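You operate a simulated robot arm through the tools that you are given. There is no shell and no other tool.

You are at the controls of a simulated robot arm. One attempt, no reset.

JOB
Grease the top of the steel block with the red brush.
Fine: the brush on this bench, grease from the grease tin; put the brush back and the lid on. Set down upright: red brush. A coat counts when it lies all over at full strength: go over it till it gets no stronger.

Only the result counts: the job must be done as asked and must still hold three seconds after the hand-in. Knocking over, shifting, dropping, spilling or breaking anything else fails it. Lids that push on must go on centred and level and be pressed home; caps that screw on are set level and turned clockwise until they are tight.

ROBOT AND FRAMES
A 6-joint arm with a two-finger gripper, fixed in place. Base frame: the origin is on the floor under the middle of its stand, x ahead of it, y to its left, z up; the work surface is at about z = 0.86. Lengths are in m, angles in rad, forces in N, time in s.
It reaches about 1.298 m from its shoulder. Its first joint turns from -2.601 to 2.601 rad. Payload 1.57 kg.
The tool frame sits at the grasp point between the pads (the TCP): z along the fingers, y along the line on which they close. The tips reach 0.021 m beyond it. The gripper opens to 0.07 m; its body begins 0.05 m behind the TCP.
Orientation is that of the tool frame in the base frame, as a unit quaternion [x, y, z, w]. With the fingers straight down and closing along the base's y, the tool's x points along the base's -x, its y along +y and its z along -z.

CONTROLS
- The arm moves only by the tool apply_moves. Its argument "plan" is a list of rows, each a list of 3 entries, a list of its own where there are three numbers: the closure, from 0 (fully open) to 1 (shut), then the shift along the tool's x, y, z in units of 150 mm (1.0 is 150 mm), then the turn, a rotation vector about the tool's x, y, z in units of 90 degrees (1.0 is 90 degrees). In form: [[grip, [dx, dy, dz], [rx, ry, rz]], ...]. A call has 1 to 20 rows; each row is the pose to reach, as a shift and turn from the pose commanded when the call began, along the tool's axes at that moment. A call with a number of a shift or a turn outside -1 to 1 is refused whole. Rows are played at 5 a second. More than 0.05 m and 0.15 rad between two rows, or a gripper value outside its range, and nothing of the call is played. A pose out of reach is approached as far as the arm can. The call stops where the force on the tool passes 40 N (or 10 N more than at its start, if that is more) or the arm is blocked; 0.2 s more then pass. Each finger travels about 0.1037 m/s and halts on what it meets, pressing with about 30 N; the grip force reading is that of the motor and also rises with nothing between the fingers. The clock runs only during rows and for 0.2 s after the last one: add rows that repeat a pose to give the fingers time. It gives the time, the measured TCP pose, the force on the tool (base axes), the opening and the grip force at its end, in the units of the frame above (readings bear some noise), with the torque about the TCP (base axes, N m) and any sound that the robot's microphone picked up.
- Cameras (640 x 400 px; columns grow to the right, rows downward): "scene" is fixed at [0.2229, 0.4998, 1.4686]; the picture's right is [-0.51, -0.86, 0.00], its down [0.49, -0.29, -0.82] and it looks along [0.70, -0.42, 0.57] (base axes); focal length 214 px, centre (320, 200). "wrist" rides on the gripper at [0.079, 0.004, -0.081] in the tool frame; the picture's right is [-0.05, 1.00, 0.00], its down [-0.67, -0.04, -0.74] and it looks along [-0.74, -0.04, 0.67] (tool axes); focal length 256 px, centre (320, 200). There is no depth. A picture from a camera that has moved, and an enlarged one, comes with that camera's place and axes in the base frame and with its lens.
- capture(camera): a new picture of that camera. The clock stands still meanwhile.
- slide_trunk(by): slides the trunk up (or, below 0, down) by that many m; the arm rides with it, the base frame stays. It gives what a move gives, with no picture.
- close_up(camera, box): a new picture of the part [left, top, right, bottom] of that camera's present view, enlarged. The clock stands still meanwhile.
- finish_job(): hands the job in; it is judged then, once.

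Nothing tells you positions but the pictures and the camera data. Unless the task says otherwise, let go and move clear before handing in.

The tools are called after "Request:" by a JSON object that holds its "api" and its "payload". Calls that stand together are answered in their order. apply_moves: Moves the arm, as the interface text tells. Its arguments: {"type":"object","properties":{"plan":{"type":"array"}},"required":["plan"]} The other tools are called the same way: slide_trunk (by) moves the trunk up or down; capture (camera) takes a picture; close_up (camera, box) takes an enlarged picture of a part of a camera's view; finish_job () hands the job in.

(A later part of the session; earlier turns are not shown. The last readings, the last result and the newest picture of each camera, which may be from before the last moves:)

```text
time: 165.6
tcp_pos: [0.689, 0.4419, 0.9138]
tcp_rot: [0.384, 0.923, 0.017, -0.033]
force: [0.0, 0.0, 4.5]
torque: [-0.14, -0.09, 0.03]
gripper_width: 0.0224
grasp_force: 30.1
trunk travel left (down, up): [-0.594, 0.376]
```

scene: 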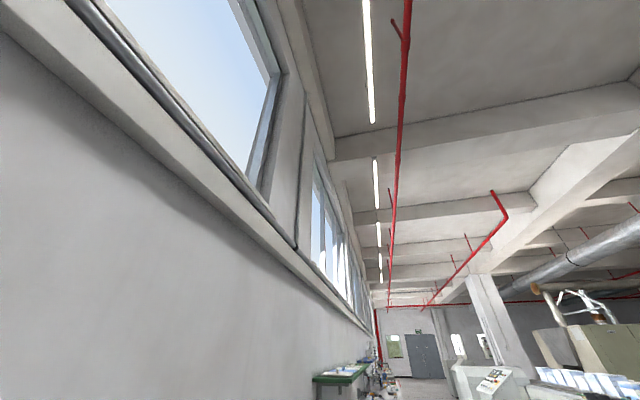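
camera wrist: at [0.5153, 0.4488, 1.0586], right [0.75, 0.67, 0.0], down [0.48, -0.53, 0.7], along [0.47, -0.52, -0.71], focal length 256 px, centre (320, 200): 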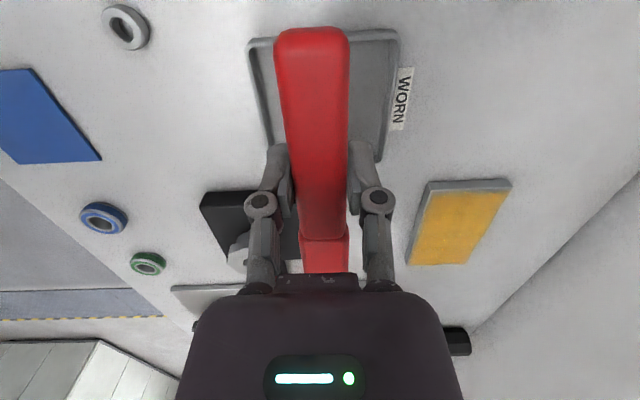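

Request:
{"api": "slide_trunk", "payload": {"by": -0.0004}}

Request:
{"api": "apply_moves", "payload": {"plan": [[0.8, [0, -0.08, 0], [0, 0, 0]], [0.8, [0.05, -0.15, 0.004], [0, 0, 0]], [0.8, [-0.15, -0.15, -0.011], [0, 0, 0]], [0.8, [-0.35, -0.15, -0.026], [0, 0, 0]], [0.8, [-0.55, -0.15, -0.041], [0, 0, 0]], [0.8, [-0.75, -0.15, -0.056], [0, 0, 0]], [0.8, [-0.86, -0.15, -0.0645], [0, 0, 0]], [0.8, [-0.86, -0.05, -0.0645], [0, 0, 0]], [0.8, [-0.86, 0.06, -0.0645], [0, 0, 0]], [0.8, [-0.86, 0.17, -0.0645], [0, 0, 0]], [0.8, [-0.86, 0.28, -0.0645], [0, 0, 0]], [0.8, [-0.86, 0.4, -0.0645], [0, 0, 0]], [0.8, [-0.7, 0.4, -0.0525], [0, 0, 0]], [0.8, [-0.5, 0.4, -0.0375], [0, 0, 0]], [0.8, [-0.3, 0.4, -0.0225], [0, 0, 0]], [0.8, [-0.1, 0.4, -0.0075], [0, 0, 0]], [0.8, [0.1, 0.4, 0.0075], [0, 0, 0]], [0.8, [0.1, 0.28, 0.0075], [0, 0, 0]], [0.8, [0.1, 0.14, 0.0075], [0, 0, 0]], [0.8, [0, 0, 0], [0, 0, 0]]]}}

Request:
{"api": "apply_moves", "payload": {"plan": [[0.8, [-0.2, -0.05, -0.015], [0, 0, 0]], [0.8, [-0.4, -0.05, -0.03], [0, 0, 0]], [0.8, [-0.6, -0.05, -0.045], [0, 0, 0]], [0.8, [-0.8, -0.05, -0.06], [0, 0, 0]], [0.8, [-0.8, 0.05, -0.06], [0, 0, 0]], [0.8, [-0.6, 0.05, -0.045], [0, 0, 0]], [0.8, [-0.4, 0.05, -0.03], [0, 0, 0]], [0.8, [-0.2, 0.05, -0.015], [0, 0, 0]], [0.8, [0, 0.05, 0], [0, 0, 0]], [0.8, [0, 0.15, 0], [0, 0, 0]], [0.8, [-0.25, 0.15, -0.019], [0, 0, 0]], [0.8, [-0.5, 0.15, -0.0375], [0, 0, 0]], [0.8, [-0.8, 0.15, -0.06], [0, 0, 0]], [0.8, [-0.8, 0.28, -0.06], [0, 0, 0]], [0.8, [-0.5, 0.28, -0.0375], [0, 0, 0]], [0.8, [-0.25, 0.28, -0.019], [0, 0, 0]], [0.8, [0.05, 0.28, 0.004], [0, 0, 0]], [0.8, [0.05, 0.14, 0.004], [0, 0, 0]], [0.8, [0, 0, 0], [0, 0, 0]], [0.8, [0, 0, 0], [0, 0, 0]]]}}

Request:
{"api": "slide_trunk", "payload": {"by": 0.06}}

Request:
{"api": "apply_moves", "payload": {"plan": [[0.8, [0.12, -0.27, 0.009], [0, 0, 0]], [0.8, [0.24, -0.54, 0.018], [0, 0, 0]], [0.8, [0.36, -0.81, 0.027], [0, 0, 0]], [0.8, [0.36, -0.81, 0.027], [0, 0, 0]]]}}

Request:
{"api": "capture", "payload": {"camera": "wrist"}}

Request:
{"api": "close_up", "payload": {"camera": "wrist", "box": [395, 165, 523, 275]}}

Request:
{"api": "close_up", "payload": {"camera": "wrist", "box": [415, 170, 519, 235]}}

```text
time: 166.1
tcp_pos: [0.6874, 0.4414, 0.9137]
tcp_rot: [0.384, 0.923, 0.018, -0.033]
force: [0.7, 0.4, 8.6]
torque: [-0.3, -0.25, 0.03]
gripper_width: 0.0226
grasp_force: 30.2
trunk travel left (down, up): [-0.594, 0.376]
```

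```text
time: 170.3
tcp_pos: [0.6891, 0.4412, 0.9139]
tcp_rot: [0.384, 0.922, 0.016, -0.034]
force: [-0.1, -2.2, 3.6]
torque: [-0.19, -0.07, -0.04]
gripper_width: 0.0226
grasp_force: 30.0
trunk travel left (down, up): [-0.594, 0.376]
```

```text
time: 174.5
tcp_pos: [0.6864, 0.4408, 0.913]
tcp_rot: [0.383, 0.923, 0.017, -0.033]
force: [-1.3, -0.1, 0.5]
torque: [-0.01, 0.03, -0.08]
gripper_width: 0.0227
grasp_force: 30.0
out of reach, approached as far as the arm can: row 17
trunk travel left (down, up): [-0.594, 0.376]
```

```text
time: 175.5
tcp_pos: [0.6896, 0.4431, 0.9739]
tcp_rot: [0.383, 0.923, 0.016, -0.034]
force: [0.0, -0.2, -1.5]
torque: [0.04, 0.08, -0.01]
gripper_width: 0.0229
grasp_force: 30.1
trunk travel left (down, up): [-0.654, 0.316]
```

```text
time: 176.5
tcp_pos: [0.5651, 0.3973, 0.9735]
tcp_rot: [0.383, 0.923, 0.017, -0.033]
force: [0.2, 0.2, -1.3]
torque: [0.02, 0.02, -0.04]
gripper_width: 0.0227
grasp_force: 29.8
trunk travel left (down, up): [-0.654, 0.316]
```

```text
taken
camera wrist: at [0.5168, 0.4508, 1.059], right [0.75, 0.67, 0.0], down [0.48, -0.54, 0.69], along [0.46, -0.52, -0.72], focal length 256 px, centre (320, 200)
```

wrist: 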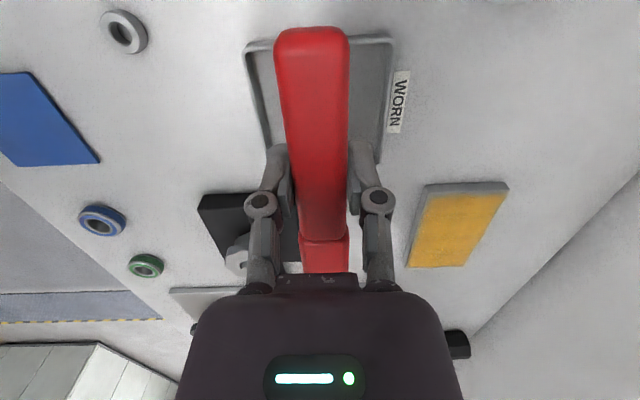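

```text
3.64 times, centred on (459, 220) of wrist
camera zoom: at [0.5168, 0.4508, 1.059], right [0.75, 0.67, 0.0], down [0.48, -0.54, 0.69], along [0.46, -0.52, -0.72], focal length 931 px, centre (-186, 127)
```

zoom: 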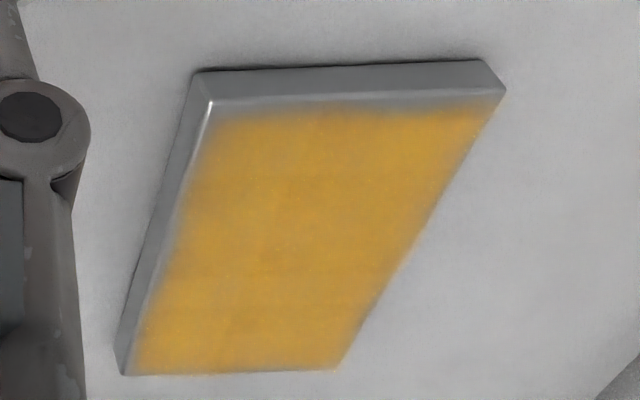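

```text
6.15 times, centred on (467, 202) of wrist
camera zoom: at [0.5168, 0.4508, 1.059], right [0.75, 0.67, 0.0], down [0.48, -0.54, 0.69], along [0.46, -0.52, -0.72], focal length 1575 px, centre (-585, 185)
```

zoom: 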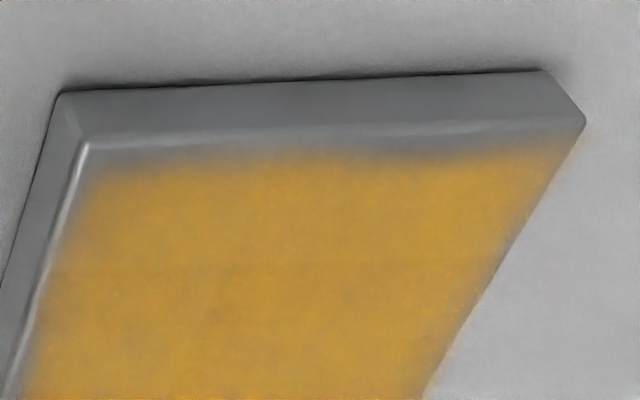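

No change at all after a fresh load: the coat is saturated and the block hasn't moved. Now I'll take the brush back to its place at TCP (0.6245, 0.633), keeping the levelling tilt.

Request:
{"api": "apply_moves", "payload": {"plan": [[0.8, [0.1, 0.23, 0.0075], [0, 0, 0]], [0.8, [0.2, 0.46, 0.015], [0, 0, 0]], [0.8, [0.3, 0.69, 0.0225], [0, 0, 0]], [0.8, [0.42, 0.9, 0.0315], [0, 0, 0]], [0.8, [0.42, 0.9, 0.0315], [0, 0, 0]]]}}

Request:
{"api": "apply_moves", "payload": {"plan": [[0.8, [0.15, 0.2, 0.011], [0, 0, 0]], [0.8, [0.3, 0.4, 0.0225], [0, 0, 0]], [0.8, [0.419, 0.49, 0.0314], [0, 0, 0]], [0.8, [0.419, 0.49, 0.0314], [0, 0, 0]], [0.8, [0.419, 0.49, 0.0314], [0, 0, 0]]]}}

Request:
{"api": "capture", "payload": {"camera": "wrist"}}

```text
time: 177.7
tcp_pos: [0.6139, 0.5358, 0.9742]
tcp_rot: [0.383, 0.923, 0.017, -0.035]
force: [-0.5, -0.1, -1.2]
torque: [0.03, 0.01, 0.0]
gripper_width: 0.0229
grasp_force: 30.1
trunk travel left (down, up): [-0.654, 0.316]
```

```text
time: 178.9
tcp_pos: [0.6226, 0.6327, 0.9726]
tcp_rot: [0.384, 0.923, 0.017, -0.034]
force: [-0.4, -0.4, -0.9]
torque: [0.02, 0.04, 0.0]
gripper_width: 0.0226
grasp_force: 30.2
trunk travel left (down, up): [-0.654, 0.316]
```

```text
taken
camera wrist: at [0.5759, 0.6857, 1.0591], right [0.75, 0.67, 0.0], down [0.48, -0.54, 0.69], along [0.46, -0.52, -0.72], focal length 256 px, centre (320, 200)
```

wrist: 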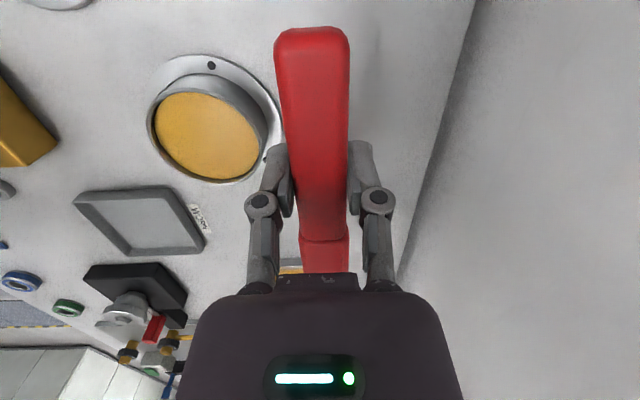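

Within ~2 mm of the original spot. I'll fine-adjust and lower toward the bench.

Request:
{"api": "apply_moves", "payload": {"plan": [[0.8, [-0.005, 0.01, 0], [0, 0, 0]], [0.8, [-0.005, 0.01, 0], [0, 0, 0]]]}}

Request:
{"api": "slide_trunk", "payload": {"by": -0.067}}

```text
time: 179.5
tcp_pos: [0.6246, 0.6327, 0.9732]
tcp_rot: [0.384, 0.923, 0.017, -0.033]
force: [-0.1, 0.2, -0.5]
torque: [0.06, 0.05, 0.0]
gripper_width: 0.0228
grasp_force: 30.3
trunk travel left (down, up): [-0.654, 0.316]
```

```text
time: 180.6
tcp_pos: [0.6246, 0.6313, 0.9059]
tcp_rot: [0.384, 0.923, 0.016, -0.034]
force: [0.6, -0.3, -1.1]
torque: [0.09, 0.08, -0.01]
gripper_width: 0.0231
grasp_force: 29.4
trunk travel left (down, up): [-0.587, 0.383]
```

Request:
{"api": "slide_trunk", "payload": {"by": -0.004}}

```text
time: 181.1
tcp_pos: [0.6251, 0.6313, 0.9014]
tcp_rot: [0.383, 0.923, 0.016, -0.034]
force: [-0.2, 0.6, -1.1]
torque: [0.04, 0.05, 0.01]
gripper_width: 0.0226
grasp_force: 30.2
trunk travel left (down, up): [-0.583, 0.387]
```

Request:
{"api": "slide_trunk", "payload": {"by": -0.0015}}

```text
time: 181.6
tcp_pos: [0.624, 0.6317, 0.9001]
tcp_rot: [0.384, 0.923, 0.017, -0.034]
force: [0.1, -0.3, -0.6]
torque: [0.07, 0.06, 0.0]
gripper_width: 0.0227
grasp_force: 30.5
trunk travel left (down, up): [-0.581, 0.389]
```

Request:
{"api": "slide_trunk", "payload": {"by": -0.001}}

```text
time: 182.2
tcp_pos: [0.6249, 0.6323, 0.8994]
tcp_rot: [0.384, 0.923, 0.016, -0.034]
force: [-0.2, 0.3, 0.0]
torque: [0.04, 0.03, -0.02]
gripper_width: 0.0228
grasp_force: 30.3
trunk travel left (down, up): [-0.58, 0.39]
```

Request:
{"api": "slide_trunk", "payload": {"by": -0.001}}

```text
time: 182.7
tcp_pos: [0.624, 0.6325, 0.8994]
tcp_rot: [0.384, 0.923, 0.017, -0.034]
force: [2.0, 3.1, 11.8]
torque: [-0.26, -0.3, 0.1]
gripper_width: 0.0228
grasp_force: 29.4
trunk travel left (down, up): [-0.579, 0.391]
```

Touching the bench; pressure is slightly toward the back bristles. I'll trim the tilt a touch to level before releasing.

Request:
{"api": "apply_moves", "payload": {"plan": [[0.8, [0, 0, 0], [0, 0.005, 0]], [0.8, [0, 0, 0], [0, 0.005, 0]]]}}

Request:
{"api": "slide_trunk", "payload": {"by": 0.0007}}

```text
time: 183.3
tcp_pos: [0.6253, 0.6321, 0.8995]
tcp_rot: [0.384, 0.922, 0.018, -0.037]
force: [4.2, 1.4, 15.0]
torque: [-0.33, -0.39, 0.11]
gripper_width: 0.0227
grasp_force: 29.4
trunk travel left (down, up): [-0.579, 0.391]
```

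```text
time: 183.8
tcp_pos: [0.6239, 0.6321, 0.8992]
tcp_rot: [0.383, 0.923, 0.019, -0.038]
force: [1.3, -0.3, 4.8]
torque: [-0.21, -0.08, -0.01]
gripper_width: 0.0229
grasp_force: 30.1
trunk travel left (down, up): [-0.58, 0.39]
```

Light, fairly even contact. I'll ease off a hair and open the fingers gradually.

Request:
{"api": "slide_trunk", "payload": {"by": 0.0004}}

Request:
{"api": "apply_moves", "payload": {"plan": [[0.68, [0, 0, 0], [0, 0, 0]], [0.66, [0, 0, 0], [0, 0, 0]], [0.64, [0, 0, 0], [0, 0, 0]], [0.62, [0, 0, 0], [0, 0, 0]], [0.58, [0, 0, 0], [0, 0, 0]], [0.5, [0, 0, 0], [0, 0, 0]], [0.4, [0, 0, 0], [0, 0, 0]], [0.3, [0, 0, 0], [0, 0, 0]], [0.3, [0, 0, 0], [0, 0, 0]]]}}

Request:
{"api": "capture", "payload": {"camera": "wrist"}}

```text
time: 184.3
tcp_pos: [0.6255, 0.6332, 0.9003]
tcp_rot: [0.383, 0.923, 0.018, -0.037]
force: [-1.0, -0.1, -0.3]
torque: [0.03, 0.06, 0.02]
gripper_width: 0.0228
grasp_force: 30.1
trunk travel left (down, up): [-0.58, 0.39]
```

```text
time: 186.3
tcp_pos: [0.626, 0.632, 0.8988]
tcp_rot: [0.383, 0.923, 0.019, -0.037]
force: [0.3, -0.1, -0.2]
torque: [0.02, 0.0, -0.06]
gripper_width: 0.049
grasp_force: 0.1
trunk travel left (down, up): [-0.58, 0.39]
```

```text
taken
camera wrist: at [0.578, 0.6855, 0.9864], right [0.75, 0.67, 0.0], down [0.48, -0.54, 0.69], along [0.46, -0.51, -0.73], focal length 256 px, centre (320, 200)
```

wrist: 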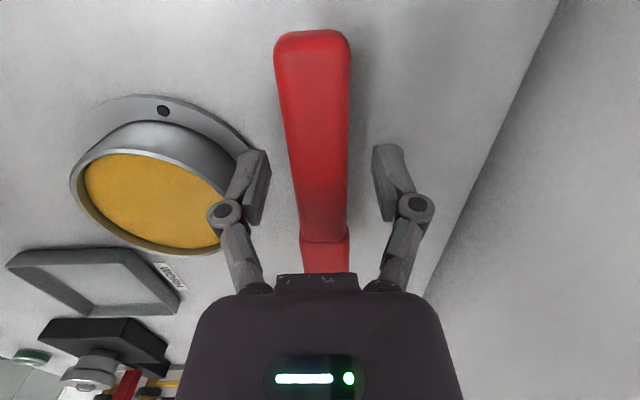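

The brush stands on its own. I'll raise the hand straight up with the trunk and check it.

Request:
{"api": "slide_trunk", "payload": {"by": 0.1}}

Request:
{"api": "capture", "payload": {"camera": "wrist"}}

```text
time: 187.6
tcp_pos: [0.6243, 0.6323, 1.0007]
tcp_rot: [0.384, 0.923, 0.018, -0.037]
force: [-0.3, 0.8, -0.3]
torque: [-0.01, 0.01, 0.02]
gripper_width: 0.0489
grasp_force: 0.1
trunk travel left (down, up): [-0.68, 0.29]
```

```text
taken
camera wrist: at [0.578, 0.6856, 1.0863], right [0.75, 0.67, 0.0], down [0.48, -0.54, 0.69], along [0.46, -0.51, -0.73], focal length 256 px, centre (320, 200)
```

wrist: 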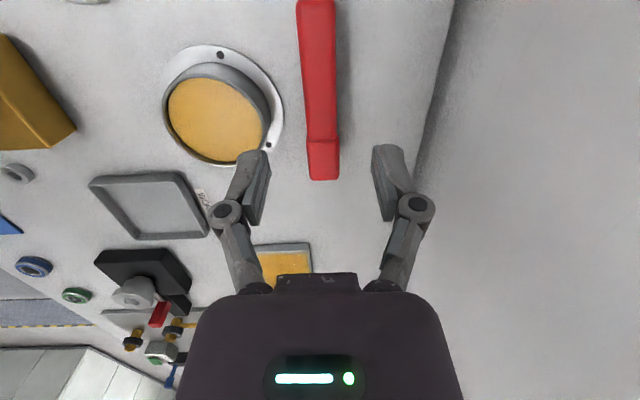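

The brush stands upright in its original place. Next I'll remove the tilt and move back above the lid at (0.4425, 0.5945).

Request:
{"api": "apply_moves", "payload": {"plan": [[0.3, [0, 0, 0], [0, -0.027, 0]], [0.3, [0, 0, 0], [0, -0.053, 0]], [0.3, [0, 0, 0], [0, -0.053, 0]], [0.3, [0, 0, 0], [0, -0.053, 0]]]}}

Request:
{"api": "apply_moves", "payload": {"plan": [[0.3, [0.15, -0.23, 0], [0, 0, 0]], [0.3, [0.3, -0.46, 0], [0, 0, 0]], [0.3, [0.45, -0.69, 0], [0, 0, 0]], [0.3, [0.6, -0.9, 0], [0, 0, 0]], [0.3, [0.677, -1.0, 0], [0, 0, 0]], [0.3, [0.677, -1.0, 0], [0, 0, 0]]]}}

Request:
{"api": "capture", "payload": {"camera": "wrist"}}

```text
time: 188.6
tcp_pos: [0.6252, 0.6331, 0.9977]
tcp_rot: [0.385, 0.923, 0.002, 0.001]
force: [-0.8, 0.4, 0.2]
torque: [0.03, 0.02, -0.01]
gripper_width: 0.049
grasp_force: 0.0
trunk travel left (down, up): [-0.68, 0.29]
```

```text
time: 190.0
tcp_pos: [0.4463, 0.5994, 0.9989]
tcp_rot: [0.385, 0.923, 0.002, 0.001]
force: [-0.4, -0.5, 0.0]
torque: [0.02, -0.01, 0.0]
gripper_width: 0.0492
grasp_force: 0.1
trunk travel left (down, up): [-0.68, 0.29]
```

```text
taken
camera wrist: at [0.3942, 0.6575, 1.0794], right [0.75, 0.67, 0.0], down [0.44, -0.5, 0.74], along [0.5, -0.55, -0.67], focal length 256 px, centre (320, 200)
```

wrist: 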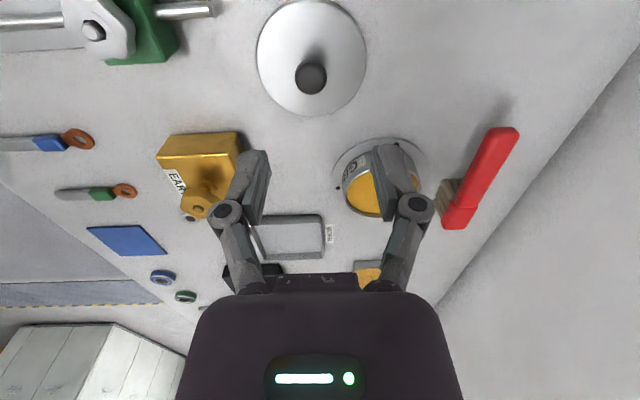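

Request:
{"api": "apply_moves", "payload": {"plan": [[0.3, [-0.004, -0.043, 0], [0, 0, 0]], [0.3, [-0.004, -0.043, 0], [0, 0, 0]]]}}

Request:
{"api": "close_up", "payload": {"camera": "wrist", "box": [240, 30, 400, 130]}}

```text
time: 190.6
tcp_pos: [0.4431, 0.5927, 0.9987]
tcp_rot: [0.384, 0.923, 0.003, 0.002]
force: [-0.1, -0.2, 0.2]
torque: [0.0, 0.0, 0.01]
gripper_width: 0.0489
grasp_force: 0.1
trunk travel left (down, up): [-0.68, 0.29]
```

```text
4.00 times, centred on (320, 80) of wrist
camera zoom: at [0.3906, 0.6523, 1.0794], right [0.75, 0.67, 0.0], down [0.44, -0.5, 0.74], along [0.5, -0.55, -0.67], focal length 1024 px, centre (320, 680)
```

zoom: 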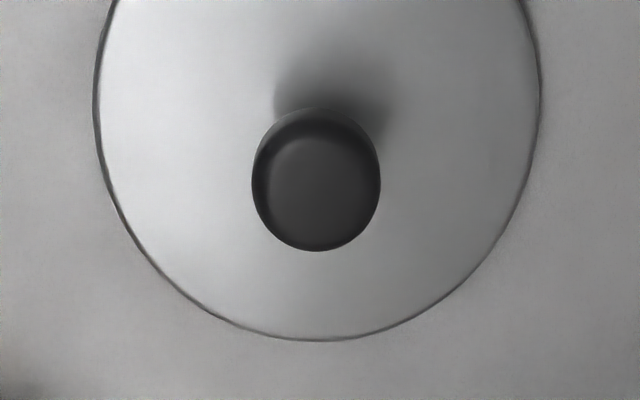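

Aligned over the knob. I'll lower to just above the earlier grip height.

Request:
{"api": "slide_trunk", "payload": {"by": -0.105}}

Request:
{"api": "capture", "payload": {"camera": "wrist"}}

```text
time: 192.0
tcp_pos: [0.4426, 0.5932, 0.8943]
tcp_rot: [0.384, 0.923, 0.002, 0.001]
force: [-0.2, -0.3, 0.8]
torque: [0.0, 0.0, 0.01]
gripper_width: 0.0488
grasp_force: 0.1
trunk travel left (down, up): [-0.575, 0.395]
```

```text
taken
camera wrist: at [0.3907, 0.6523, 0.9746], right [0.75, 0.67, 0.0], down [0.44, -0.5, 0.74], along [0.5, -0.55, -0.67], focal length 256 px, centre (320, 200)
```

wrist: 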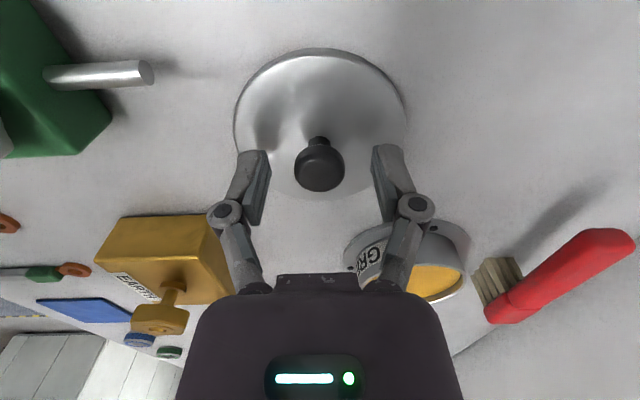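

The brush is visibly standing level on its bristles. Lowering the last 5 mm and closing on the knob.

Request:
{"api": "slide_trunk", "payload": {"by": -0.005}}

Request:
{"api": "apply_moves", "payload": {"plan": [[0.5, [0, 0, 0], [0, 0, 0]], [0.65, [0, 0, 0], [0, 0, 0]], [0.8, [0, 0, 0], [0, 0, 0]], [0.8, [0, 0, 0], [0, 0, 0]], [0.8, [0, 0, 0], [0, 0, 0]]]}}

Request:
{"api": "slide_trunk", "payload": {"by": 0.03}}

Request:
{"api": "capture", "payload": {"camera": "wrist"}}

```text
time: 192.5
tcp_pos: [0.4428, 0.5929, 0.8896]
tcp_rot: [0.385, 0.923, 0.003, 0.001]
force: [0.6, 0.0, 0.1]
torque: [0.01, -0.02, -0.05]
gripper_width: 0.0489
grasp_force: 0.0
trunk travel left (down, up): [-0.57, 0.4]
```

```text
time: 193.7
tcp_pos: [0.4417, 0.5928, 0.8879]
tcp_rot: [0.384, 0.923, 0.002, 0.0]
force: [-0.3, 0.7, 2.2]
torque: [-0.02, 0.01, 0.05]
gripper_width: 0.0224
grasp_force: 30.3
trunk travel left (down, up): [-0.57, 0.4]
```

```text
time: 194.5
tcp_pos: [0.4428, 0.5929, 0.9186]
tcp_rot: [0.384, 0.923, 0.002, 0.0]
force: [0.2, -0.7, -1.1]
torque: [-0.01, 0.02, 0.0]
gripper_width: 0.0226
grasp_force: 30.3
trunk travel left (down, up): [-0.6, 0.37]
```

```text
taken
camera wrist: at [0.3907, 0.6524, 0.9994], right [0.75, 0.67, 0.0], down [0.44, -0.5, 0.74], along [0.5, -0.55, -0.67], focal length 256 px, centre (320, 200)
```

wrist: 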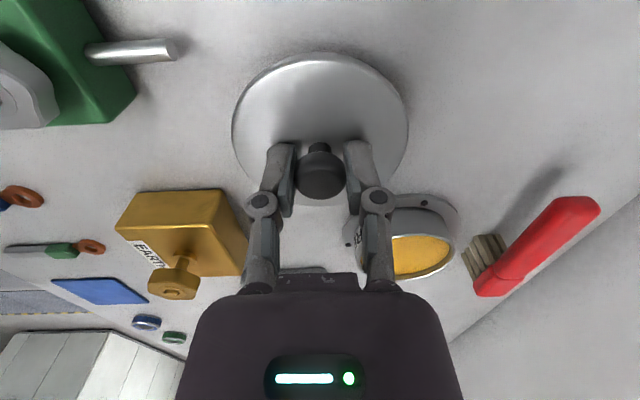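

The lid is held level just as before. I'll raise and shift aside to get a clear view of the open tin and measure its centre precisely.

Request:
{"api": "slide_trunk", "payload": {"by": 0.08}}

Request:
{"api": "apply_moves", "payload": {"plan": [[0.8, [0, -0.2, 0], [0, 0, 0]], [0.8, [0, -0.45, 0], [0, 0, 0]], [0.8, [0, -0.45, 0], [0, 0, 0]]]}}

Request:
{"api": "capture", "payload": {"camera": "wrist"}}

```text
time: 195.6
tcp_pos: [0.4417, 0.5946, 0.9987]
tcp_rot: [0.384, 0.923, 0.002, 0.001]
force: [0.1, 0.8, 0.0]
torque: [-0.01, 0.02, -0.02]
gripper_width: 0.0225
grasp_force: 30.2
trunk travel left (down, up): [-0.68, 0.29]
```

```text
time: 196.4
tcp_pos: [0.3943, 0.5459, 0.9986]
tcp_rot: [0.384, 0.923, 0.003, 0.001]
force: [0.3, 0.3, 0.0]
torque: [-0.04, -0.01, 0.0]
gripper_width: 0.0227
grasp_force: 30.3
trunk travel left (down, up): [-0.68, 0.29]
```

```text
taken
camera wrist: at [0.3429, 0.6041, 1.0793], right [0.75, 0.67, 0.0], down [0.44, -0.5, 0.74], along [0.5, -0.55, -0.67], focal length 256 px, centre (320, 200)
```

wrist: 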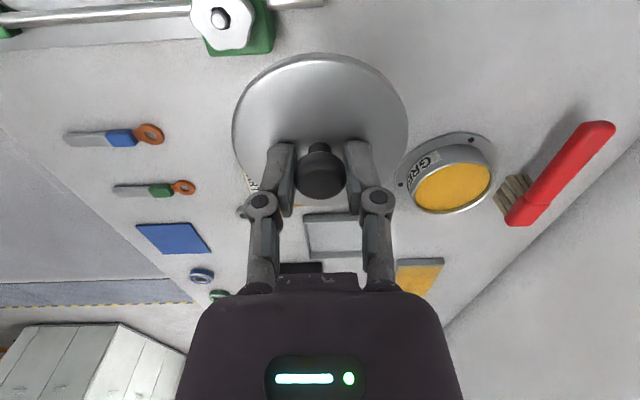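

Request:
{"api": "close_up", "payload": {"camera": "wrist", "box": [384, 120, 512, 220]}}

```text
4.00 times, centred on (448, 170) of wrist
camera zoom: at [0.3429, 0.6041, 1.0793], right [0.75, 0.67, 0.0], down [0.44, -0.5, 0.74], along [0.5, -0.55, -0.67], focal length 1024 px, centre (-192, 320)
```

zoom: 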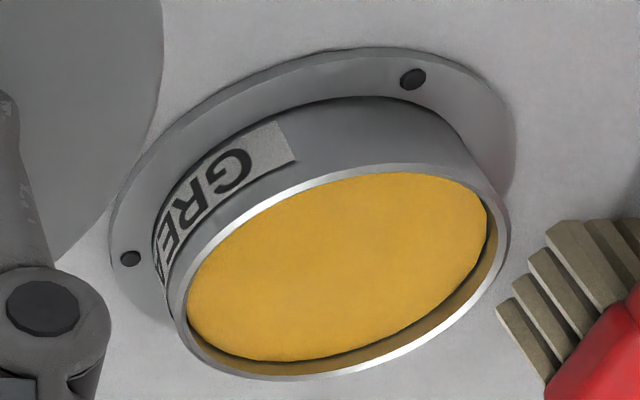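

The rim gives a tin centre near (0.5795, 0.553), matching the earlier seated grip. I'll bring the lid over it.

Request:
{"api": "apply_moves", "payload": {"plan": [[0.8, [-0.17, 0.18, 0], [0, 0, 0]], [0.8, [-0.34, 0.36, 0], [0, 0, 0]], [0.8, [-0.5, 0.54, 0], [0, 0, 0]], [0.8, [-0.67, 0.72, 0], [0, 0, 0]], [0.8, [-0.839, 0.906, 0], [0, 0, 0]], [0.8, [-0.839, 0.906, 0], [0, 0, 0]], [0.8, [-0.839, 0.906, 0], [0, 0, 0]]]}}

Request:
{"api": "apply_moves", "payload": {"plan": [[0.8, [0, 0, 0], [0, 0, 0]]]}}

Request:
{"api": "apply_moves", "payload": {"plan": [[0.8, [0, 0, 0], [0, 0, 0]]]}}

Request:
{"api": "apply_moves", "payload": {"plan": [[0.8, [0, 0, 0], [0, 0, 0]]]}}

Request:
{"api": "capture", "payload": {"camera": "wrist"}}

```text
time: 198.0
tcp_pos: [0.5804, 0.5526, 0.9977]
tcp_rot: [0.383, 0.924, 0.002, 0.0]
force: [0.1, -0.6, -0.6]
torque: [-0.01, -0.01, 0.01]
gripper_width: 0.0225
grasp_force: 30.3
trunk travel left (down, up): [-0.68, 0.29]
```

```text
time: 198.4
tcp_pos: [0.5817, 0.5522, 0.9985]
tcp_rot: [0.384, 0.923, 0.002, 0.001]
force: [0.5, 0.3, -0.6]
torque: [0.01, 0.02, 0.0]
gripper_width: 0.0226
grasp_force: 29.4
trunk travel left (down, up): [-0.68, 0.29]
```

```text
time: 198.8
tcp_pos: [0.582, 0.5539, 0.9985]
tcp_rot: [0.384, 0.923, 0.003, 0.0]
force: [-0.1, 1.1, -0.5]
torque: [0.03, 0.0, -0.01]
gripper_width: 0.0224
grasp_force: 30.4
trunk travel left (down, up): [-0.68, 0.29]
```

```text
time: 199.2
tcp_pos: [0.5812, 0.5538, 0.9978]
tcp_rot: [0.384, 0.923, 0.003, 0.001]
force: [-1.4, 0.0, -0.5]
torque: [-0.04, 0.0, -0.03]
gripper_width: 0.0226
grasp_force: 29.8
trunk travel left (down, up): [-0.68, 0.29]
```

```text
taken
camera wrist: at [0.5292, 0.6123, 1.0794], right [0.75, 0.67, 0.0], down [0.44, -0.5, 0.74], along [0.5, -0.55, -0.67], focal length 256 px, centre (320, 200)
```

wrist: 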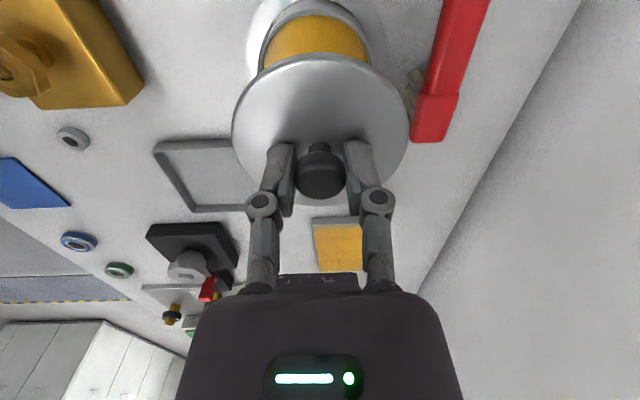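

The lid is about 2 mm off toward +y relative to the original seat. I'll correct that and lower to just above the rim.

Request:
{"api": "apply_moves", "payload": {"plan": [[0.8, [0.003, -0.013, 0], [0, 0, 0]], [0.8, [0.003, -0.013, 0], [0, 0, 0]]]}}

Request:
{"api": "slide_trunk", "payload": {"by": -0.06}}

Request:
{"api": "capture", "payload": {"camera": "wrist"}}

Request:
{"api": "close_up", "payload": {"camera": "wrist", "box": [210, 0, 430, 137]}}

```text
time: 199.8
tcp_pos: [0.5785, 0.553, 0.9982]
tcp_rot: [0.384, 0.923, 0.002, 0.001]
force: [-0.5, 0.2, -0.5]
torque: [0.03, 0.01, -0.03]
gripper_width: 0.0223
grasp_force: 30.0
trunk travel left (down, up): [-0.68, 0.29]
```

```text
time: 200.8
tcp_pos: [0.5779, 0.5515, 0.9382]
tcp_rot: [0.384, 0.923, 0.002, 0.001]
force: [0.5, 0.3, -0.5]
torque: [-0.02, 0.03, 0.01]
gripper_width: 0.0227
grasp_force: 29.8
trunk travel left (down, up): [-0.62, 0.35]
```

```text
taken
camera wrist: at [0.5268, 0.6109, 1.0195], right [0.75, 0.67, 0.0], down [0.44, -0.5, 0.74], along [0.5, -0.55, -0.67], focal length 256 px, centre (320, 200)
```

wrist: 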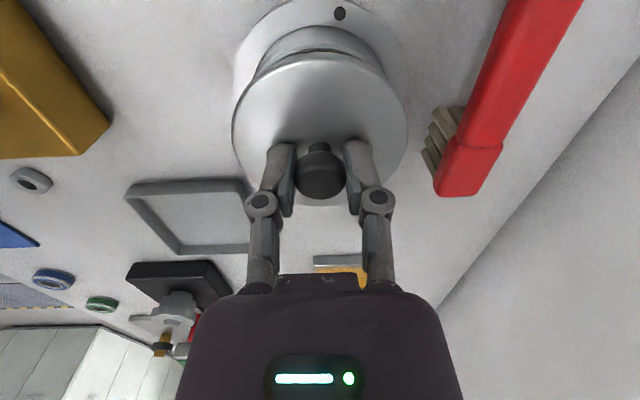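

```text
2.91 times, centred on (320, 68) of wrist
camera zoom: at [0.5268, 0.6109, 1.0195], right [0.75, 0.67, 0.0], down [0.44, -0.5, 0.74], along [0.5, -0.55, -0.67], focal length 745 px, centre (320, 582)
```

zoom: 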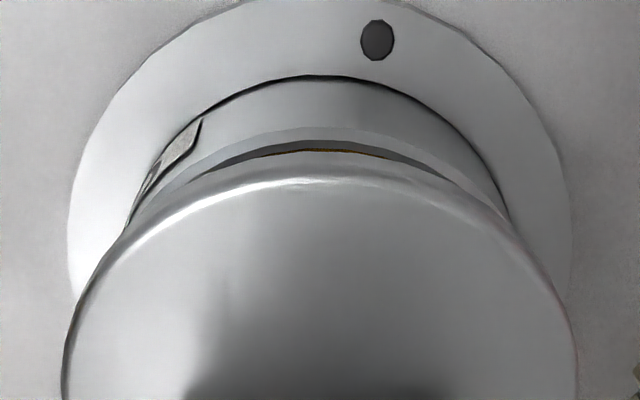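

Alignment is within about a millimetre. I'll make a tiny correction and lower until contact.

Request:
{"api": "apply_moves", "payload": {"plan": [[0.8, [-0.003, 0.002, 0], [0, 0, 0]], [0.8, [-0.003, 0.002, 0], [0, 0, 0]]]}}

Request:
{"api": "slide_trunk", "payload": {"by": -0.013}}

Request:
{"api": "close_up", "payload": {"camera": "wrist", "box": [210, 0, 430, 137]}}

```text
time: 201.4
tcp_pos: [0.5796, 0.5535, 0.9384]
tcp_rot: [0.384, 0.924, 0.003, 0.001]
force: [-0.4, -1.1, 0.1]
torque: [-0.03, 0.0, -0.02]
gripper_width: 0.0227
grasp_force: 30.2
trunk travel left (down, up): [-0.62, 0.35]
```

```text
time: 202.0
tcp_pos: [0.5783, 0.5523, 0.9267]
tcp_rot: [0.383, 0.924, 0.003, 0.001]
force: [0.2, 0.1, 0.5]
torque: [0.03, -0.01, -0.01]
gripper_width: 0.0226
grasp_force: 30.2
trunk travel left (down, up): [-0.607, 0.363]
```

```text
2.91 times, centred on (320, 68) of wrist
camera zoom: at [0.5274, 0.6107, 1.0065], right [0.75, 0.67, 0.0], down [0.44, -0.5, 0.74], along [0.5, -0.55, -0.67], focal length 745 px, centre (320, 582)
```

zoom: 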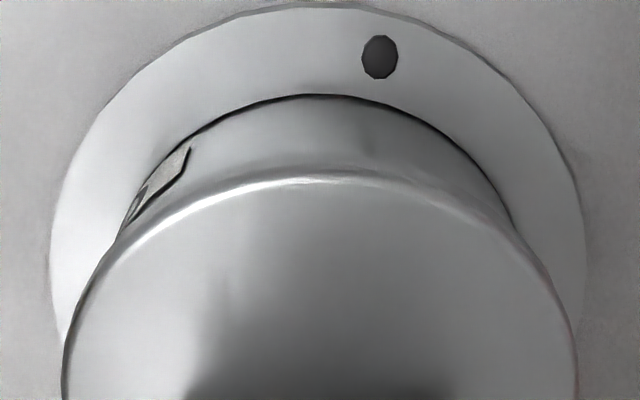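

Request:
{"api": "slide_trunk", "payload": {"by": -0.005}}

```text
time: 202.6
tcp_pos: [0.5796, 0.5515, 0.9212]
tcp_rot: [0.384, 0.923, 0.003, 0.001]
force: [-0.6, -0.7, 0.1]
torque: [0.01, -0.01, 0.01]
gripper_width: 0.0227
grasp_force: 30.3
trunk travel left (down, up): [-0.602, 0.368]
```

Request:
{"api": "slide_trunk", "payload": {"by": -0.0015}}

```text
time: 203.1
tcp_pos: [0.5792, 0.5525, 0.9199]
tcp_rot: [0.385, 0.923, 0.002, 0.001]
force: [2.1, -1.4, 2.9]
torque: [-0.09, -0.03, 0.02]
gripper_width: 0.0227
grasp_force: 30.0
trunk travel left (down, up): [-0.601, 0.369]
heard: snap
```

A snap was heard as the lid met the tin. I'll press down further to be sure it's home.

Request:
{"api": "slide_trunk", "payload": {"by": -0.0015}}

Request:
{"api": "close_up", "payload": {"camera": "wrist", "box": [210, 0, 430, 137]}}

```text
time: 203.6
tcp_pos: [0.5786, 0.5531, 0.9194]
tcp_rot: [0.384, 0.923, 0.004, 0.002]
force: [8.1, 2.7, 30.2]
torque: [0.06, -0.2, -0.01]
gripper_width: 0.0226
grasp_force: 30.0
trunk travel left (down, up): [-0.599, 0.371]
```

```text
2.91 times, centred on (320, 68) of wrist
camera zoom: at [0.5272, 0.6102, 1.0001], right [0.75, 0.67, 0.01], down [0.44, -0.5, 0.74], along [0.5, -0.55, -0.67], focal length 745 px, centre (320, 582)
```

zoom: 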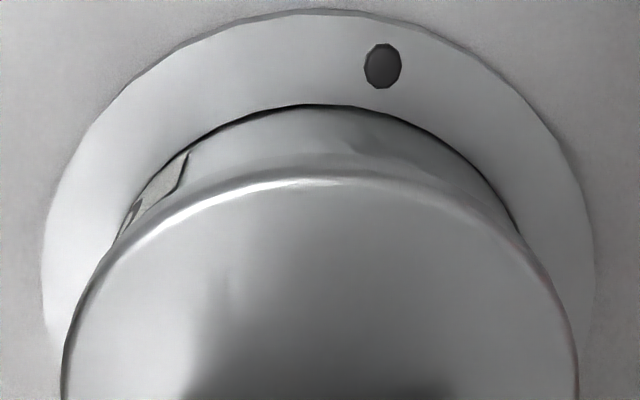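

30 N with no further travel: the lid is home at the same height as originally. I'll ease off the load and release.

Request:
{"api": "slide_trunk", "payload": {"by": 0.001}}

```text
time: 204.1
tcp_pos: [0.5798, 0.5514, 0.9195]
tcp_rot: [0.385, 0.923, 0.002, 0.002]
force: [8.9, 3.8, 19.0]
torque: [0.08, -0.21, 0.01]
gripper_width: 0.0225
grasp_force: 29.8
trunk travel left (down, up): [-0.6, 0.37]
```

Request:
{"api": "slide_trunk", "payload": {"by": 0.0008}}

Request:
{"api": "apply_moves", "payload": {"plan": [[0.8, [-0.002, 0.004, 0], [0, 0, 0]], [0.8, [-0.002, 0.004, 0], [0, 0, 0]]]}}

```text
time: 204.6
tcp_pos: [0.5781, 0.5515, 0.9191]
tcp_rot: [0.384, 0.923, 0.002, 0.0]
force: [5.9, 1.5, 5.6]
torque: [0.03, -0.14, 0.02]
gripper_width: 0.0225
grasp_force: 30.1
trunk travel left (down, up): [-0.601, 0.369]
```

```text
time: 205.2
tcp_pos: [0.5795, 0.552, 0.9204]
tcp_rot: [0.384, 0.923, 0.001, 0.001]
force: [0.2, -3.9, -3.5]
torque: [-0.1, -0.01, -0.01]
gripper_width: 0.0225
grasp_force: 30.1
trunk travel left (down, up): [-0.601, 0.369]
```

Loads are small now. Opening the fingers gradually.

Request:
{"api": "apply_moves", "payload": {"plan": [[0.68, [0, 0, 0], [0, 0, 0]], [0.64, [0, 0, 0], [0, 0, 0]], [0.58, [0, 0, 0], [0, 0, 0]], [0.5, [0, 0, 0], [0, 0, 0]], [0.4, [0, 0, 0], [0, 0, 0]], [0.3, [0, 0, 0], [0, 0, 0]], [0.3, [0, 0, 0], [0, 0, 0]]]}}

Request:
{"api": "capture", "payload": {"camera": "wrist"}}

Request:
{"api": "close_up", "payload": {"camera": "wrist", "box": [210, 0, 430, 137]}}

```text
time: 206.8
tcp_pos: [0.5804, 0.5526, 0.9189]
tcp_rot: [0.384, 0.923, 0.002, 0.001]
force: [-0.3, -0.1, -0.6]
torque: [0.0, -0.04, -0.03]
gripper_width: 0.0488
grasp_force: 0.0
trunk travel left (down, up): [-0.601, 0.369]
```

```text
taken
camera wrist: at [0.5278, 0.6111, 1.0003], right [0.75, 0.67, 0.0], down [0.44, -0.5, 0.74], along [0.5, -0.55, -0.67], focal length 256 px, centre (320, 200)
```

wrist: 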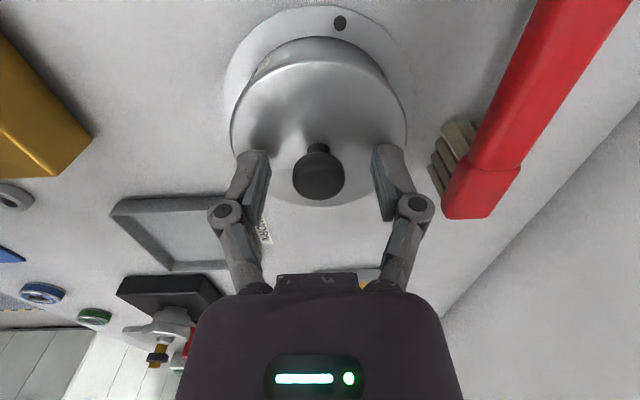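

```text
2.91 times, centred on (320, 68) of wrist
camera zoom: at [0.5278, 0.6111, 1.0003], right [0.75, 0.67, 0.0], down [0.44, -0.5, 0.74], along [0.5, -0.55, -0.67], focal length 745 px, centre (320, 582)
```

zoom: 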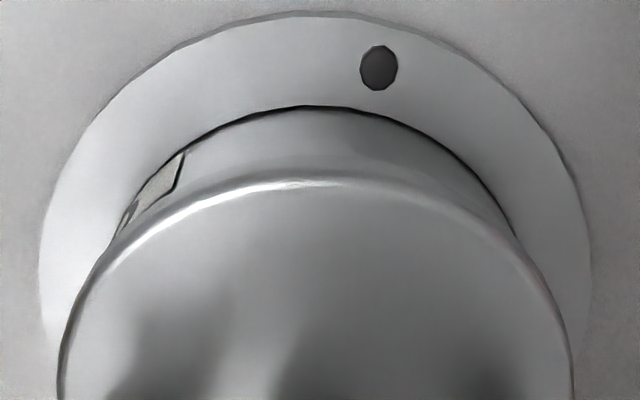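

The lid is on. I'll raise clear and view it, then give the knob a final central press with closed fingers to be certain it is home.

Request:
{"api": "slide_trunk", "payload": {"by": 0.06}}

Request:
{"api": "close_up", "payload": {"camera": "wrist", "box": [210, 0, 430, 137]}}

```text
time: 207.8
tcp_pos: [0.5798, 0.553, 0.9798]
tcp_rot: [0.385, 0.923, 0.002, 0.002]
force: [-0.6, 0.6, 0.3]
torque: [-0.03, 0.03, 0.03]
gripper_width: 0.0489
grasp_force: 0.1
trunk travel left (down, up): [-0.661, 0.309]
```

```text
2.91 times, centred on (320, 68) of wrist
camera zoom: at [0.5278, 0.6112, 1.0602], right [0.75, 0.67, 0.0], down [0.44, -0.5, 0.74], along [0.5, -0.55, -0.67], focal length 745 px, centre (320, 582)
```

zoom: 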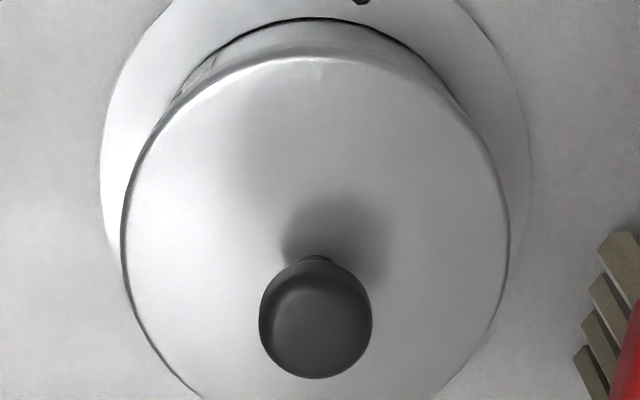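

The lid sits concentric with the flange. Closing the fingers for a final gentle press on the knob's top.

Request:
{"api": "apply_moves", "payload": {"plan": [[0.6, [0, -0.006, 0], [0, 0, 0]], [0.9, [0, -0.006, 0], [0, 0, 0]], [1.0, [0, -0.006, 0], [0, 0, 0]], [1.0, [0, -0.006, 0], [0, 0, 0]], [1.0, [0, -0.006, 0], [0, 0, 0]]]}}

Request:
{"api": "slide_trunk", "payload": {"by": -0.034}}

Request:
{"api": "capture", "payload": {"camera": "wrist"}}

```text
time: 209.0
tcp_pos: [0.5795, 0.5526, 0.9799]
tcp_rot: [0.385, 0.923, 0.003, 0.001]
force: [-0.1, -0.1, -0.1]
torque: [0.03, 0.01, 0.02]
gripper_width: 0.0
grasp_force: 29.1
trunk travel left (down, up): [-0.661, 0.309]
```

```text
time: 209.8
tcp_pos: [0.5789, 0.5525, 0.9474]
tcp_rot: [0.384, 0.923, 0.002, 0.001]
force: [-0.3, 0.6, 0.8]
torque: [0.0, -0.01, -0.01]
gripper_width: 0.0
grasp_force: 28.3
trunk travel left (down, up): [-0.627, 0.343]
```

```text
taken
camera wrist: at [0.5272, 0.6108, 1.0263], right [0.75, 0.67, 0.0], down [0.44, -0.5, 0.74], along [0.5, -0.55, -0.67], focal length 256 px, centre (320, 200)
```

wrist: 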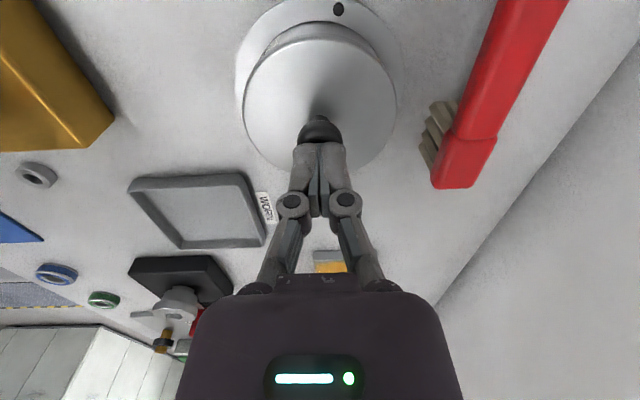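

Request:
{"api": "slide_trunk", "payload": {"by": -0.006}}

```text
time: 210.3
tcp_pos: [0.5786, 0.5526, 0.9413]
tcp_rot: [0.384, 0.923, 0.003, 0.002]
force: [3.6, 3.6, 12.3]
torque: [0.07, -0.06, 0.0]
gripper_width: 0.006
grasp_force: 28.3
trunk travel left (down, up): [-0.621, 0.349]
```

Request:
{"api": "slide_trunk", "payload": {"by": -0.001}}

```text
time: 210.9
tcp_pos: [0.5781, 0.5528, 0.9403]
tcp_rot: [0.385, 0.923, 0.004, 0.001]
force: [8.1, 7.7, 32.2]
torque: [0.13, -0.16, -0.01]
gripper_width: 0.0059
grasp_force: 28.9
trunk travel left (down, up): [-0.62, 0.35]
```

32 N with no movement or sound: the lid is home. Raising clear and doing a final check.

Request:
{"api": "slide_trunk", "payload": {"by": 0.12}}

Request:
{"api": "capture", "payload": {"camera": "wrist"}}

Request:
{"api": "close_up", "payload": {"camera": "wrist", "box": [240, 0, 440, 125]}}

```text
time: 212.4
tcp_pos: [0.5787, 0.5523, 1.0587]
tcp_rot: [0.384, 0.923, 0.002, 0.001]
force: [0.3, 0.3, -0.4]
torque: [-0.05, -0.01, 0.04]
gripper_width: 0.0
grasp_force: 28.4
trunk travel left (down, up): [-0.74, 0.23]
```

```text
taken
camera wrist: at [0.5272, 0.6109, 1.1392], right [0.75, 0.67, 0.0], down [0.44, -0.5, 0.74], along [0.5, -0.55, -0.67], focal length 256 px, centre (320, 200)
```

wrist: 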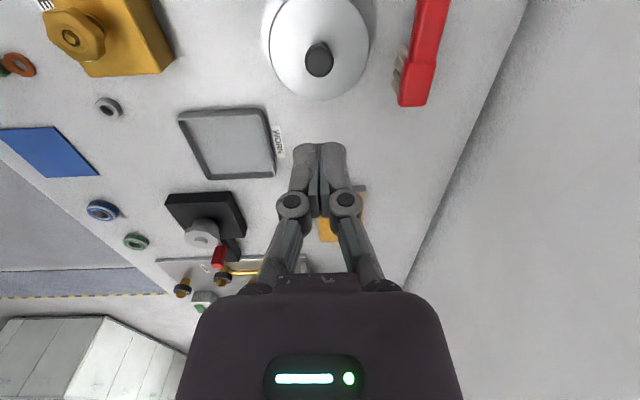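

```text
3.20 times, centred on (340, 62) of wrist
camera zoom: at [0.5272, 0.6109, 1.1392], right [0.75, 0.67, 0.0], down [0.44, -0.5, 0.74], along [0.5, -0.55, -0.67], focal length 819 px, centre (256, 640)
```

zoom: 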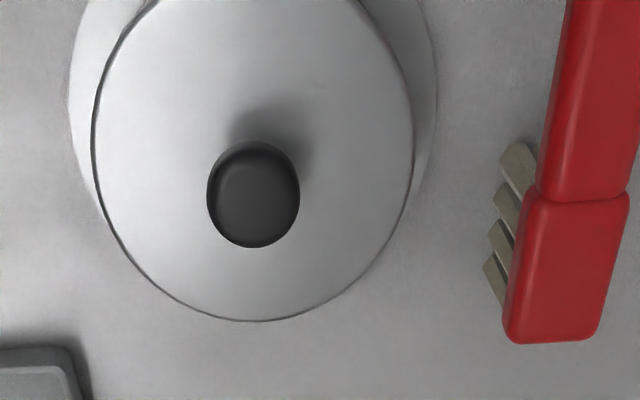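

Lid centred, brush upright. Before handing in I'll take a clear look at the greased block from directly above.

Request:
{"api": "apply_moves", "payload": {"plan": [[0.8, [-0.25, 0.02, 0], [0, 0, 0]], [0.8, [-0.5, 0.04, 0], [0, 0, 0]], [0.8, [-0.75, 0.055, 0], [0, 0, 0]], [0.8, [-0.9, 0.065, 0], [0, 0, 0]], [0.8, [-0.9, 0.065, 0], [0, 0, 0]]]}}

Request:
{"api": "apply_moves", "payload": {"plan": [[0.8, [-0.25, 0.02, 0], [0, 0, 0]], [0.8, [-0.5, 0.04, 0], [0, 0, 0]], [0.8, [-0.75, 0.065, 0], [0, 0, 0]], [0.8, [-0.75, 0.065, 0], [0, 0, 0]]]}}

Request:
{"api": "capture", "payload": {"camera": "wrist"}}

Request:
{"api": "close_up", "payload": {"camera": "wrist", "box": [240, 0, 400, 130]}}

```text
time: 213.6
tcp_pos: [0.6803, 0.4614, 1.0585]
tcp_rot: [0.384, 0.923, 0.002, 0.001]
force: [-0.7, 0.4, -0.9]
torque: [0.01, 0.02, -0.01]
gripper_width: 0.014
grasp_force: 0.1
trunk travel left (down, up): [-0.74, 0.23]
```

```text
time: 214.6
tcp_pos: [0.7646, 0.3896, 1.0587]
tcp_rot: [0.384, 0.924, 0.003, 0.001]
force: [0.7, -0.3, 0.0]
torque: [0.0, 0.02, 0.03]
gripper_width: 0.0139
grasp_force: 0.1
trunk travel left (down, up): [-0.74, 0.23]
```

```text
taken
camera wrist: at [0.7138, 0.4477, 1.1394], right [0.75, 0.67, 0.0], down [0.44, -0.5, 0.74], along [0.5, -0.55, -0.67], focal length 256 px, centre (320, 200)
```

wrist: 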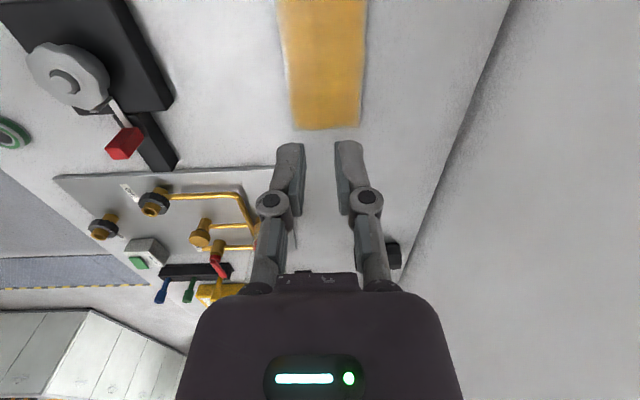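

```text
3.08 times, centred on (320, 65) of wrist
camera zoom: at [0.7138, 0.4477, 1.1394], right [0.75, 0.67, 0.0], down [0.44, -0.5, 0.74], along [0.5, -0.55, -0.67], focal length 788 px, centre (320, 615)
```

zoom: 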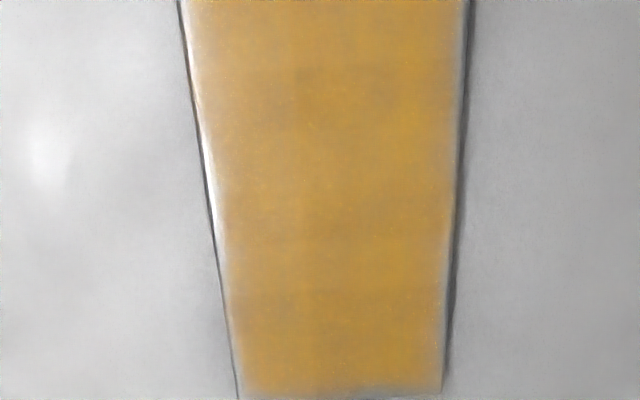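

The far half is evenly coated to the edges. Backing up to see the near end the same way.

Request:
{"api": "apply_moves", "payload": {"plan": [[0.8, [0.25, 0, 0], [0, 0, 0]], [0.8, [0.5, 0, 0], [0, 0, 0]], [0.8, [0.6, 0, 0], [0, 0, 0]], [0.8, [0.6, 0, 0], [0, 0, 0]]]}}

Request:
{"api": "capture", "payload": {"camera": "wrist"}}

Request:
{"api": "close_up", "payload": {"camera": "wrist", "box": [250, 30, 390, 140]}}

```text
time: 215.6
tcp_pos: [0.702, 0.4552, 1.0594]
tcp_rot: [0.384, 0.923, 0.002, 0.0]
force: [-0.1, 0.2, -0.2]
torque: [-0.04, 0.01, 0.01]
gripper_width: 0.0139
grasp_force: 0.0
trunk travel left (down, up): [-0.74, 0.23]
```

```text
taken
camera wrist: at [0.651, 0.5141, 1.1392], right [0.75, 0.67, 0.0], down [0.44, -0.5, 0.74], along [0.5, -0.55, -0.67], focal length 256 px, centre (320, 200)
```

wrist: 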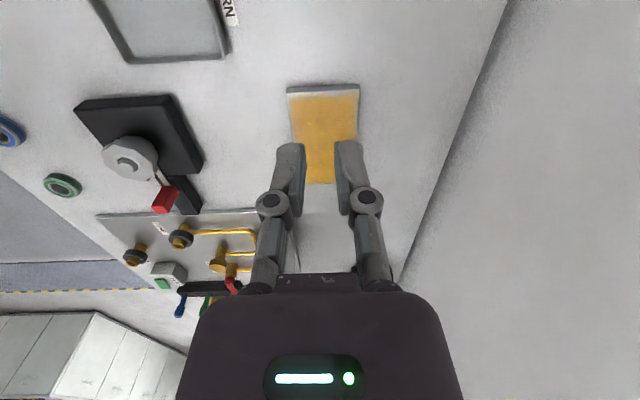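

```text
3.64 times, centred on (320, 85) of wrist
camera zoom: at [0.651, 0.5141, 1.1392], right [0.75, 0.67, 0.0], down [0.44, -0.5, 0.74], along [0.5, -0.55, -0.67], focal length 931 px, centre (320, 618)
```

zoom: 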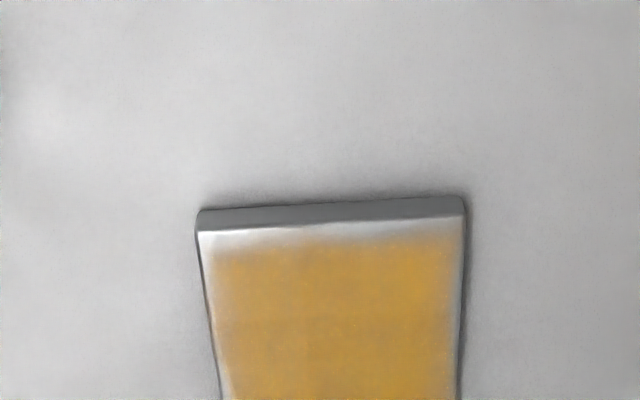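

The near edge shows a soft fade; I want to compare it with the far edge under the same view to see whether it's just how the film renders at borders.

Request:
{"api": "close_up", "payload": {"camera": "wrist", "box": [280, 75, 370, 140]}}

Request:
{"api": "apply_moves", "payload": {"plan": [[0.8, [-0.3, 0, 0], [0, 0, 0]], [0.8, [-0.6, 0, 0], [0, 0, 0]], [0.8, [-0.8, 0, 0], [0, 0, 0]], [0.8, [-0.8, 0, 0], [0, 0, 0]]]}}

Request:
{"api": "close_up", "payload": {"camera": "wrist", "box": [280, 60, 370, 125]}}

```text
6.15 times, centred on (325, 108) of wrist
camera zoom: at [0.651, 0.5141, 1.1392], right [0.75, 0.67, 0.0], down [0.44, -0.5, 0.74], along [0.5, -0.55, -0.67], focal length 1575 px, centre (289, 769)
```

zoom: 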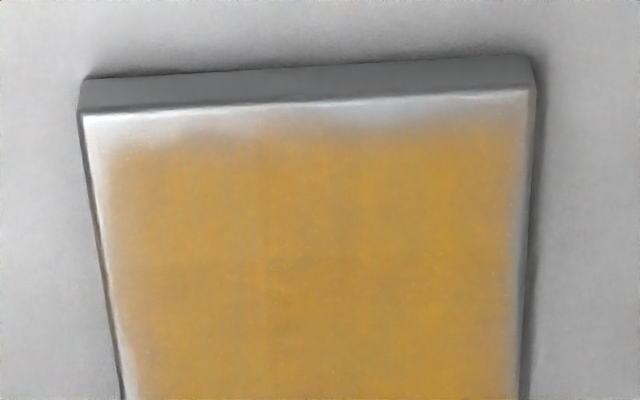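

```text
time: 216.6
tcp_pos: [0.7878, 0.3683, 1.0592]
tcp_rot: [0.384, 0.924, 0.003, 0.002]
force: [-1.1, -0.3, 0.4]
torque: [0.04, -0.02, -0.03]
gripper_width: 0.0142
grasp_force: 0.0
trunk travel left (down, up): [-0.74, 0.23]
```

```text
6.15 times, centred on (325, 92) of wrist
camera zoom: at [0.7362, 0.4267, 1.1393], right [0.75, 0.67, 0.0], down [0.44, -0.5, 0.74], along [0.5, -0.55, -0.67], focal length 1575 px, centre (289, 862)
```

zoom: 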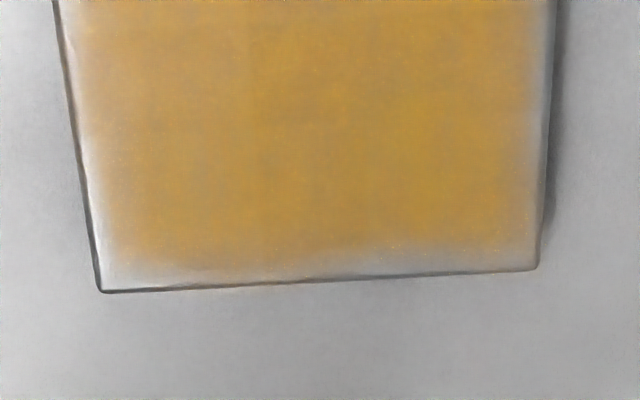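

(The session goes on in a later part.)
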